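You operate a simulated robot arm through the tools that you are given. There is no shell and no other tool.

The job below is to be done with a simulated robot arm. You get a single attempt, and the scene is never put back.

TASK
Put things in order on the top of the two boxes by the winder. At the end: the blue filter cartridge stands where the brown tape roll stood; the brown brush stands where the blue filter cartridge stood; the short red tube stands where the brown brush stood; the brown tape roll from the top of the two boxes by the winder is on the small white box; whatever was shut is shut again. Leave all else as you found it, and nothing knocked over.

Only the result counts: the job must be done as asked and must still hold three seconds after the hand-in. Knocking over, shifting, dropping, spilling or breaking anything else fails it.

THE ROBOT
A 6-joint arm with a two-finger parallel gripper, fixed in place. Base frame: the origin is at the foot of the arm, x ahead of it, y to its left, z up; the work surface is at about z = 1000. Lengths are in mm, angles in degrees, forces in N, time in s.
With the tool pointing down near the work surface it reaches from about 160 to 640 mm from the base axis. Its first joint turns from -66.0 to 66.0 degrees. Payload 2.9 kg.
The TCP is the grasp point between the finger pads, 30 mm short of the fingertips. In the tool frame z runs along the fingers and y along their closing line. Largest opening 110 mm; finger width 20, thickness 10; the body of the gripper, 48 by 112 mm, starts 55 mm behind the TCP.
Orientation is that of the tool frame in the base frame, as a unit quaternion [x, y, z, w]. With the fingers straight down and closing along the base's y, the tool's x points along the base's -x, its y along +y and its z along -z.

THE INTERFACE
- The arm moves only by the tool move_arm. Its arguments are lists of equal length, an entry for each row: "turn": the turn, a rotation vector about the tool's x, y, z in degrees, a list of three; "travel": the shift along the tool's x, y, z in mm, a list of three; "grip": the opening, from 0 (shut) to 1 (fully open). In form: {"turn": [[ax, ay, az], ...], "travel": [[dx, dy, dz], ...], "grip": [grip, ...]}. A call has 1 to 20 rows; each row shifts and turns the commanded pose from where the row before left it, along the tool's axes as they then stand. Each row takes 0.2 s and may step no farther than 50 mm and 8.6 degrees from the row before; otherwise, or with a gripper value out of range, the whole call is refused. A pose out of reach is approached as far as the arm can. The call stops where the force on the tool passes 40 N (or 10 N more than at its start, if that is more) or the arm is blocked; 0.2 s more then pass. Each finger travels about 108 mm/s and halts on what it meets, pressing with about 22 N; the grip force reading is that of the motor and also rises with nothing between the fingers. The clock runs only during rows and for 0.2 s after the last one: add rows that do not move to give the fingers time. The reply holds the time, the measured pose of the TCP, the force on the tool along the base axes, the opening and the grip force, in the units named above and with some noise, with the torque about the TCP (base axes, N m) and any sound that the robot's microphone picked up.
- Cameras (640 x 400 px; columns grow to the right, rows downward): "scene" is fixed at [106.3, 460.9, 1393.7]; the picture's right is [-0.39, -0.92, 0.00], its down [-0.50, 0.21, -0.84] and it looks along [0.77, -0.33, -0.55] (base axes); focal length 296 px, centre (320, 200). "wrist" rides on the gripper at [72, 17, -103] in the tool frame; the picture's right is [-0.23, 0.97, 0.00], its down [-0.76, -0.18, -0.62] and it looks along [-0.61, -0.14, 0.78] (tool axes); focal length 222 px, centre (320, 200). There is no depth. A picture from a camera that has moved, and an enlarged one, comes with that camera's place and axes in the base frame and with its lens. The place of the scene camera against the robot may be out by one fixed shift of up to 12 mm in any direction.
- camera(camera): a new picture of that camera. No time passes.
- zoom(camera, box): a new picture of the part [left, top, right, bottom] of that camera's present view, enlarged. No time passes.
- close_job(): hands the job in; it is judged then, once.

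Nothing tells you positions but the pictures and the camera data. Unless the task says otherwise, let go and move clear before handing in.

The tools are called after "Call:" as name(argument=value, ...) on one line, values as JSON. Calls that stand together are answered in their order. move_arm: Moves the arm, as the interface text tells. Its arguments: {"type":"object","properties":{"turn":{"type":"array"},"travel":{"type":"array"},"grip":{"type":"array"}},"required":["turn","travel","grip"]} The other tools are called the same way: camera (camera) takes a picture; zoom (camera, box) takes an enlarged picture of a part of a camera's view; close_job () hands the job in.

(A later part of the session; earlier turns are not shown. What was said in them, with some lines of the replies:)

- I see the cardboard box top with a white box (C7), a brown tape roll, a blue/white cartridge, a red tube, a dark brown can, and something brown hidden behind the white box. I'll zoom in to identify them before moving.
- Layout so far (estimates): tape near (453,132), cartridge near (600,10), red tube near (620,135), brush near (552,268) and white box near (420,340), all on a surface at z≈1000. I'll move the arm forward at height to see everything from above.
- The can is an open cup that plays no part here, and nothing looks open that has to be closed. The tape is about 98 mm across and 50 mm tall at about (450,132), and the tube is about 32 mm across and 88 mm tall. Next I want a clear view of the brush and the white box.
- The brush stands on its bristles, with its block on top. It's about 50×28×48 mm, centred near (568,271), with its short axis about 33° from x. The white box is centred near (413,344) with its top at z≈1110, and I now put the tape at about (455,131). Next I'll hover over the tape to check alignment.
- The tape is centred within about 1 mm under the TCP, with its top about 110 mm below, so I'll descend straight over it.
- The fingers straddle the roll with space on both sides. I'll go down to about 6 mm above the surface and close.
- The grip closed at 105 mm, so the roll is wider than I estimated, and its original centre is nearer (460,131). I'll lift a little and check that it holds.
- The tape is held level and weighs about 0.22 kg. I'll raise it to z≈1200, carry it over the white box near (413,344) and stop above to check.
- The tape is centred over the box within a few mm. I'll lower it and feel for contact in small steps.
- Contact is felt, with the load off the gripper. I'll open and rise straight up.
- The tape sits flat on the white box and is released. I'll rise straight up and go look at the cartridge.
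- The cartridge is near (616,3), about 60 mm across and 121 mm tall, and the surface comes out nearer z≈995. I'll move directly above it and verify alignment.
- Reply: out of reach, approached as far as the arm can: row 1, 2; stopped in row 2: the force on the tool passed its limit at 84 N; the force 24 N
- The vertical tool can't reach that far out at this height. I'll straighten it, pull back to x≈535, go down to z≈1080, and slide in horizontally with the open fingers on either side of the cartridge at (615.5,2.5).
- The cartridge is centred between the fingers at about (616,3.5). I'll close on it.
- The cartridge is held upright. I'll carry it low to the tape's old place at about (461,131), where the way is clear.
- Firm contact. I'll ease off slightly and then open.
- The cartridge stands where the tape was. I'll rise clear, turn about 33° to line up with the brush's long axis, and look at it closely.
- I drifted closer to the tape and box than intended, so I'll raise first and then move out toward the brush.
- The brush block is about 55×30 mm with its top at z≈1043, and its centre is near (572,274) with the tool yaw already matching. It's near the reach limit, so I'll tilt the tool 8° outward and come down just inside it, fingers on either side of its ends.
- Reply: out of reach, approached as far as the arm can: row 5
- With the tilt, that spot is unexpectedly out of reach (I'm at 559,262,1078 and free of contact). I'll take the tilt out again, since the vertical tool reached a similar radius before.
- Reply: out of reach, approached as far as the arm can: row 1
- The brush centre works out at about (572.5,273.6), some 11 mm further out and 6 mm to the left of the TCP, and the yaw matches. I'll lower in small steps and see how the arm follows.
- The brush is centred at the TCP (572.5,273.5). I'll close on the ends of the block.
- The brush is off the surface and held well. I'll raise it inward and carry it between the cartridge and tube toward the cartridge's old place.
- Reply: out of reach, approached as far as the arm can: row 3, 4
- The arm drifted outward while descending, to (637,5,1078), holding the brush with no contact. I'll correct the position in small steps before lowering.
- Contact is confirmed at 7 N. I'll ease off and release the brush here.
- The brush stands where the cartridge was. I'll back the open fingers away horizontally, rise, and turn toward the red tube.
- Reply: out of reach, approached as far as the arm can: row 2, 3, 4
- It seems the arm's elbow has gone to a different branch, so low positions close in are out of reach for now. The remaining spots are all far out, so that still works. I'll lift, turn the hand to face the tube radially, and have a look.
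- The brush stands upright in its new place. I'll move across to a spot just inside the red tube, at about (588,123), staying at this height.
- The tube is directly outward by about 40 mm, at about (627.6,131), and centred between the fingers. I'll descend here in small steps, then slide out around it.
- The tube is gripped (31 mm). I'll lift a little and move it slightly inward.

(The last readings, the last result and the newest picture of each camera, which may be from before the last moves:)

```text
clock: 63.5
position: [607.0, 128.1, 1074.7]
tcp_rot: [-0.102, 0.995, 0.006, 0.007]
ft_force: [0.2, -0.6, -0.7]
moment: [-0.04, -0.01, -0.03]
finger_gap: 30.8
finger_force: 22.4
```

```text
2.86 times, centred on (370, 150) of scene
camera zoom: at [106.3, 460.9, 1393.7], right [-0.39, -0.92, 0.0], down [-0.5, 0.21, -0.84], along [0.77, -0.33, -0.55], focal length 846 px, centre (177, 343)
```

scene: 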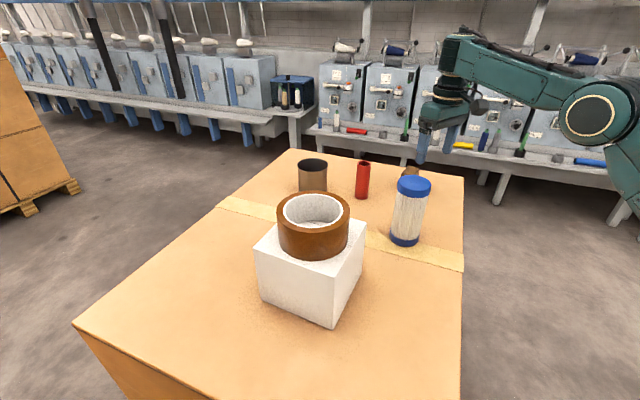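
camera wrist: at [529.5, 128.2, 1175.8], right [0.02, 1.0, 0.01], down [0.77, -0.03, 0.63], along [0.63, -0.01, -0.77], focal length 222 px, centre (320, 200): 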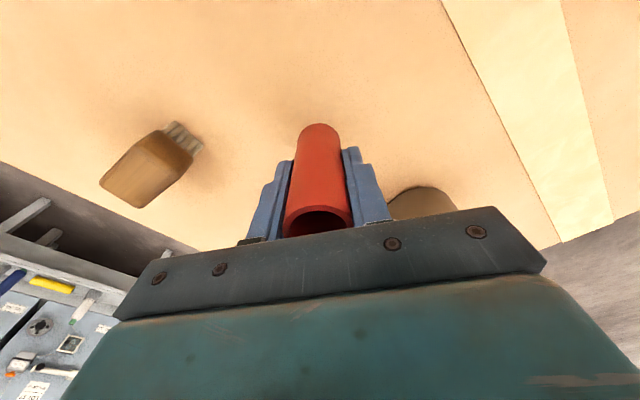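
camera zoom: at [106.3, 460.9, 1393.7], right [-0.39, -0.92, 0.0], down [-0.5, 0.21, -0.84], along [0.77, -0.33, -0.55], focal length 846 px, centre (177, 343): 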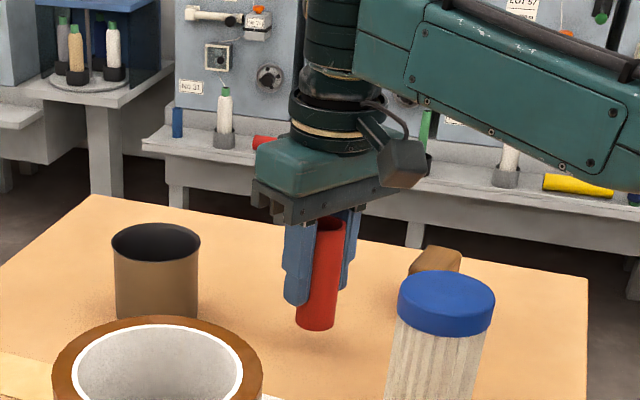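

Call:
move_arm(turn=[[0, 0, 0], [0, 0, 0], [0, 0, 0], [0, 0, 0], [0, 0, 0], [0, 0, 0], [0, 0, 0]], travel=[[2, 14, 0], [4, 26, 0], [4, 28, 0], [4, 28, 0], [4, 25, 0], [2, 13.8, 0], [0, 0, 0]], grip=[0.1, 0.1, 0.1, 0.1, 0.1, 0.1, 0.1])

Call:
camera(camera="wrist")

Call:
camera(camera="scene")

```text
clock: 65.1
position: [559.1, 255.9, 1075.1]
tcp_rot: [-0.101, 0.995, 0.006, 0.008]
ft_force: [0.8, -0.4, 0.0]
moment: [0.01, 0.0, 0.02]
finger_gap: 30.7
finger_force: 21.4
```

```text
taken
camera wrist: at [482.8, 256.5, 1176.7], right [0.02, 1.0, 0.01], down [0.77, -0.03, 0.63], along [0.63, -0.01, -0.77], focal length 222 px, centre (320, 200)
```

wrist: 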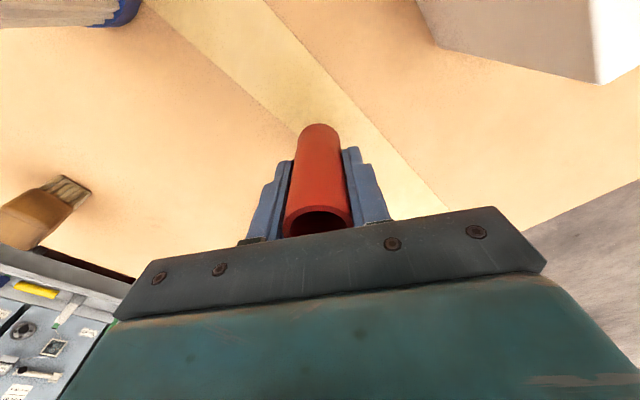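

```text
taken
```

scene: 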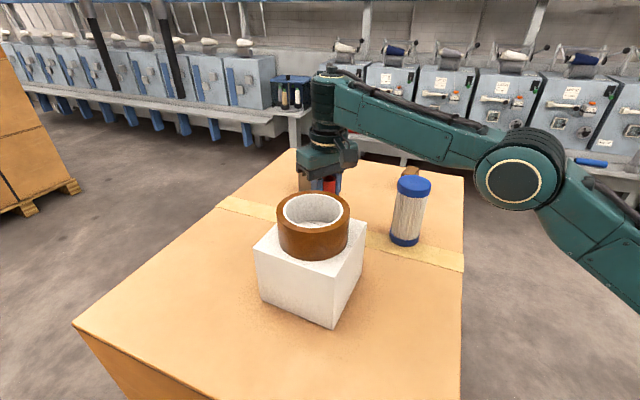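

Call:
move_arm(turn=[[0, 0, 0], [0, 0, 0], [0, 0, 0], [0, 0, 0]], travel=[[-5.4, 4.7, 0], [-5.4, 4.7, 3], [-5.5, 4.7, 3], [0, 0, 0]], grip=[0.1, 0.1, 0.1, 0.1])

Call:
camera(camera="wrist")

```text
clock: 66.1
position: [572.4, 272.3, 1069.8]
tcp_rot: [-0.102, 0.995, 0.006, 0.008]
ft_force: [-0.6, -0.3, -0.2]
moment: [0.03, -0.01, 0.02]
finger_gap: 30.6
finger_force: 21.8
```

```text
taken
camera wrist: at [496.1, 273.3, 1171.3], right [0.02, 1.0, 0.01], down [0.77, -0.03, 0.63], along [0.63, -0.01, -0.77], focal length 222 px, centre (320, 200)
```

wrist: 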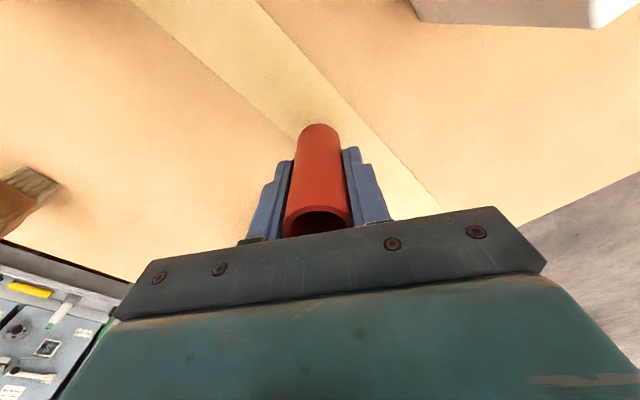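

Call:
move_arm(turn=[[0, 0, 0], [0, 0, 0], [0, 0, 0], [0, 0, 0]], travel=[[0, 0.3, 6], [0, 0, 5], [0, 0, 3.5], [0, 0, 0]], grip=[0.1, 0.1, 0.1, 0.1])

Call:
zoom(camera="wrist", box=[220, 80, 420, 240])

```text
clock: 67.1
position: [572.3, 271.8, 1054.4]
tcp_rot: [-0.102, 0.995, 0.006, 0.007]
ft_force: [-0.3, -0.5, -1.4]
moment: [0.0, -0.02, -0.04]
finger_gap: 30.7
finger_force: 22.0
```

```text
2.50 times, centred on (320, 160) of wrist
camera zoom: at [496.1, 273.8, 1156.4], right [0.02, 1.0, 0.01], down [0.77, -0.03, 0.63], along [0.63, -0.01, -0.77], focal length 555 px, centre (320, 300)
```

zoom: 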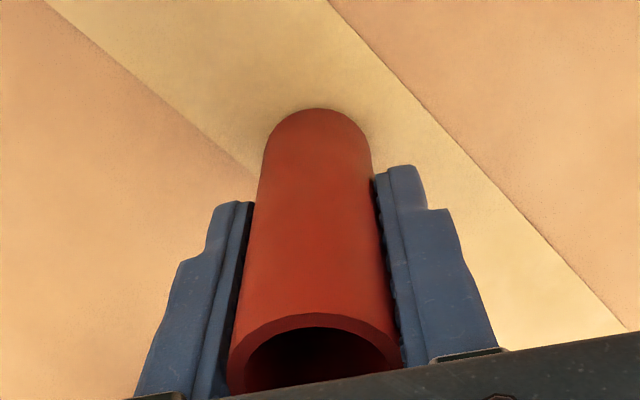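

Call:
move_arm(turn=[[0, 0, 0], [0, 0, 0], [0, 0, 0]], travel=[[0, 0, 1], [0, 0, 0.7], [0, 0, 0]], grip=[0.1, 0.1, 0.1])

```text
clock: 67.9
position: [571.9, 273.1, 1053.3]
tcp_rot: [-0.103, 0.995, 0.005, 0.008]
ft_force: [0.2, -0.7, -0.3]
moment: [-0.01, 0.03, 0.0]
finger_gap: 30.6
finger_force: 22.4
```

Call:
move_arm(turn=[[0, 0, 0], [0, 0, 0], [0, 0, 0]], travel=[[0, 0, 0.6], [0, 0, 0.5], [0, 0, 0]], grip=[0.1, 0.1, 0.1])

```text
clock: 68.7
position: [573.4, 273.3, 1052.9]
tcp_rot: [-0.102, 0.995, 0.006, 0.007]
ft_force: [-0.6, -0.1, 3.4]
moment: [-0.05, 0.02, -0.03]
finger_gap: 30.6
finger_force: 22.0
```

Contact (about 4 N). I'll open gradually.

Call:
move_arm(turn=[[0, 0, 0], [0, 0, 0], [0, 0, 0], [0, 0, 0], [0, 0, 0]], travel=[[0, 0, 0], [0, 0, 0], [0, 0, 0], [0, 0, 0], [0, 0, 0]], grip=[0.3, 0.36, 0.5, 0.7, 0.8])

Call:
zoom(camera="wrist", box=[220, 80, 420, 240])

Call:
zoom(camera="scene", box=[240, 100, 440, 260])

```text
clock: 69.9
position: [573.1, 273.1, 1053.0]
tcp_rot: [-0.102, 0.995, 0.006, 0.008]
ft_force: [-0.2, 0.3, -1.1]
moment: [-0.05, 0.0, -0.01]
finger_gap: 87.9
finger_force: 0.2
```

```text
2.50 times, centred on (320, 160) of wrist
camera zoom: at [496.4, 273.7, 1153.7], right [0.02, 1.0, 0.01], down [0.77, -0.03, 0.63], along [0.63, -0.01, -0.77], focal length 555 px, centre (320, 300)
```

zoom: 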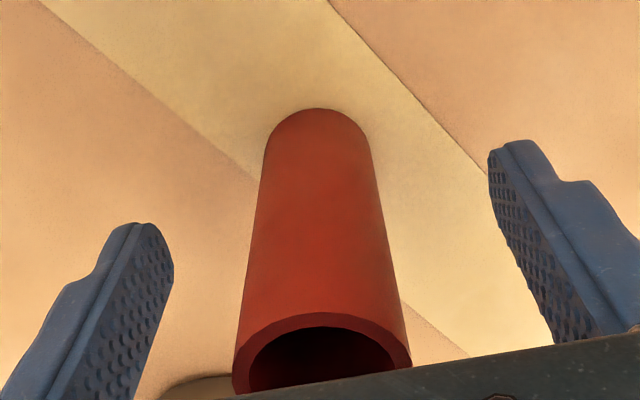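

```text
2.50 times, centred on (340, 180) of scene
camera zoom: at [106.3, 460.9, 1393.7], right [-0.39, -0.92, 0.0], down [-0.5, 0.21, -0.84], along [0.77, -0.33, -0.55], focal length 740 px, centre (270, 250)
```

zoom: 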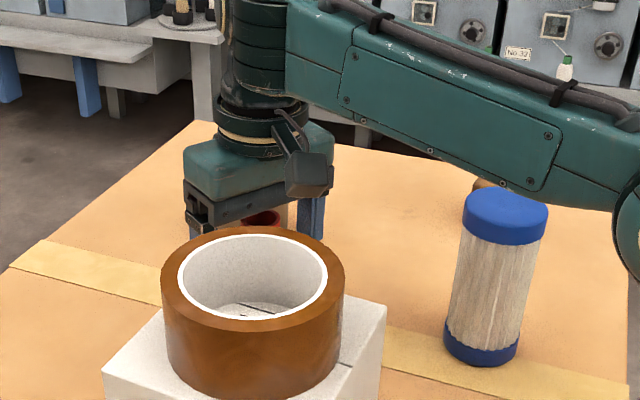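

The red tube stands at about (571.5,273), where the brush was. I'll back off inward, then rise.

Call:
move_arm(turn=[[0, 0, 0], [0, 0, 0], [0, 0, 0], [0, 0, 0], [0, 0, 0]], travel=[[6, 0, 0], [9, 0, -4], [10, 0, -7], [10, 0, -9], [0, 0, 0]], grip=[0.8, 0.8, 0.8, 0.8, 0.8])

Call:
camera(camera="wrist")

```text
clock: 71.1
position: [538.2, 264.3, 1072.4]
tcp_rot: [-0.102, 0.995, 0.006, 0.007]
ft_force: [-1.1, 0.7, -0.6]
moment: [0.04, 0.01, 0.0]
finger_gap: 87.9
finger_force: 0.0
```

```text
taken
camera wrist: at [461.8, 266.1, 1173.6], right [0.02, 1.0, 0.01], down [0.77, -0.03, 0.63], along [0.63, -0.01, -0.77], focal length 222 px, centre (320, 200)
```

wrist: 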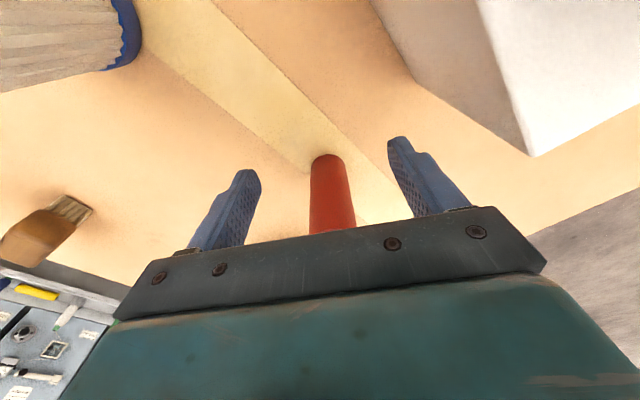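

Call:
move_arm(turn=[[0, 0, 0], [0, 0, 0], [0, 0, 0], [0, 0, 0], [0, 0, 0], [0, 0, 0], [0, 0, 0]], travel=[[0, 0, -12], [0, 0, -20], [0, 0, -28], [2, 0, -30], [20, -15, -20], [20, -15, -10], [0, 0, 0]], grip=[0.8, 0.8, 0.8, 0.8, 0.8, 0.8, 0.8])

Call:
camera(camera="wrist")

Call:
camera(camera="scene")

```text
clock: 72.7
position: [502.1, 224.3, 1189.9]
tcp_rot: [-0.103, 0.995, 0.006, 0.007]
ft_force: [-0.2, 0.2, 0.6]
moment: [-0.01, -0.03, 0.02]
finger_gap: 88.2
finger_force: 0.0
```

```text
taken
camera wrist: at [424.3, 225.7, 1292.5], right [0.03, 1.0, 0.01], down [0.77, -0.03, 0.63], along [0.63, -0.01, -0.77], focal length 222 px, centre (320, 200)
```

wrist: 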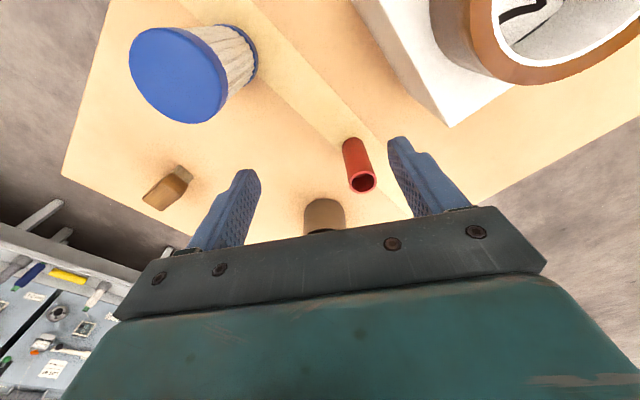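

```text
taken
```

scene: 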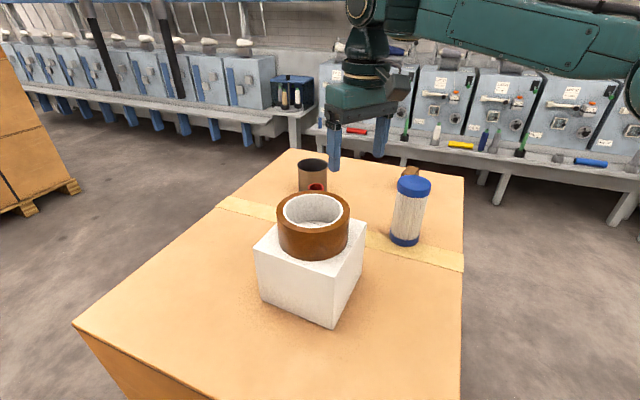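

All four items look placed. I'll zoom in to check the final positions and that nothing else has shifted.

Call:
zoom(camera="scene", box=[280, 130, 440, 260])

Call:
zoom(camera="wrist", box=[120, 0, 400, 230])

Call:
zoom(camera="scene", box=[230, 170, 450, 340])

```text
3.08 times, centred on (360, 195) of scene
camera zoom: at [106.3, 460.9, 1393.7], right [-0.39, -0.92, 0.0], down [-0.5, 0.21, -0.84], along [0.77, -0.33, -0.55], focal length 911 px, centre (197, 215)
```

zoom: 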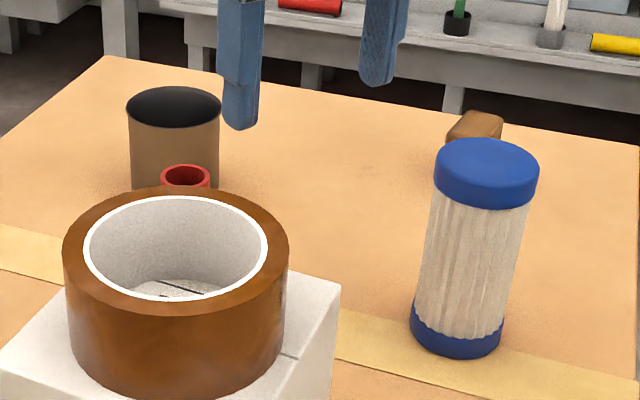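

```text
1.74 times, centred on (260, 115) of wrist
camera zoom: at [424.3, 225.7, 1292.5], right [0.03, 1.0, 0.01], down [0.77, -0.03, 0.63], along [0.63, -0.01, -0.77], focal length 386 px, centre (424, 348)
```

zoom: 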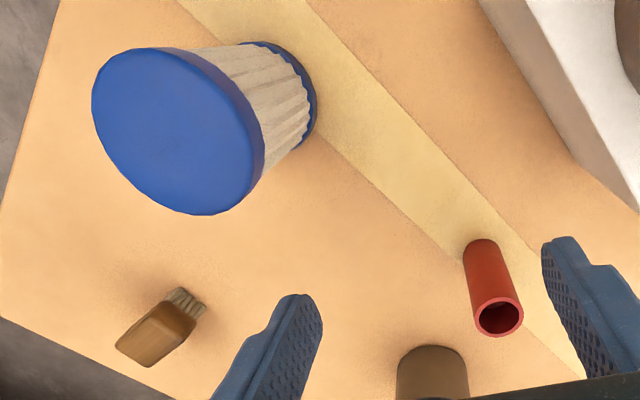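

```text
2.35 times, centred on (340, 255) of scene
camera zoom: at [106.3, 460.9, 1393.7], right [-0.39, -0.92, 0.0], down [-0.5, 0.21, -0.84], along [0.77, -0.33, -0.55], focal length 696 px, centre (273, 71)
```

zoom: 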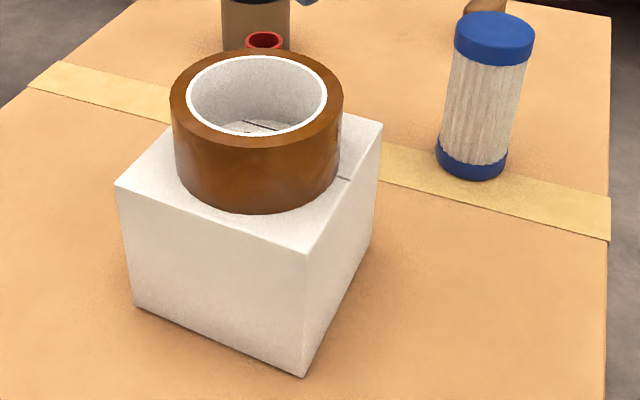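

Checked: the tape is on the white box, the cartridge at the tape's old place (about 461,131), the brush at the cartridge's (616,3) and the tube at the brush's (572,273). All stand upright, the white box and cup have not moved, and the arm is clear with its fingers open. I'm handing in.

Call:
close_job()

```text
The job is handed in.
```

I finished the rearrangement and handed it in. The hand-in reply only confirmed receipt, so I don't have a verdict.

| Item | Where it is now | Approx. position (mm) |
|---|---|---|
| Brown tape roll | On top of the small white box | x 413, y 344 |
| Blue filter cartridge | Where the tape roll stood | x 461, y 131 |
| Brown brush | Where the cartridge stood | x 616, y 3 |
| Short red tube | Where the brush stood | x 572, y 273 |

From the camera views, I'd expect each item to be within a few millimetres of its target. In the last pictures everything stood upright, and the white box and the brown cup hadn't moved. I didn't open anything, so nothing needed shutting again. The arm was clear of everything, with its fingers open, when I handed in.
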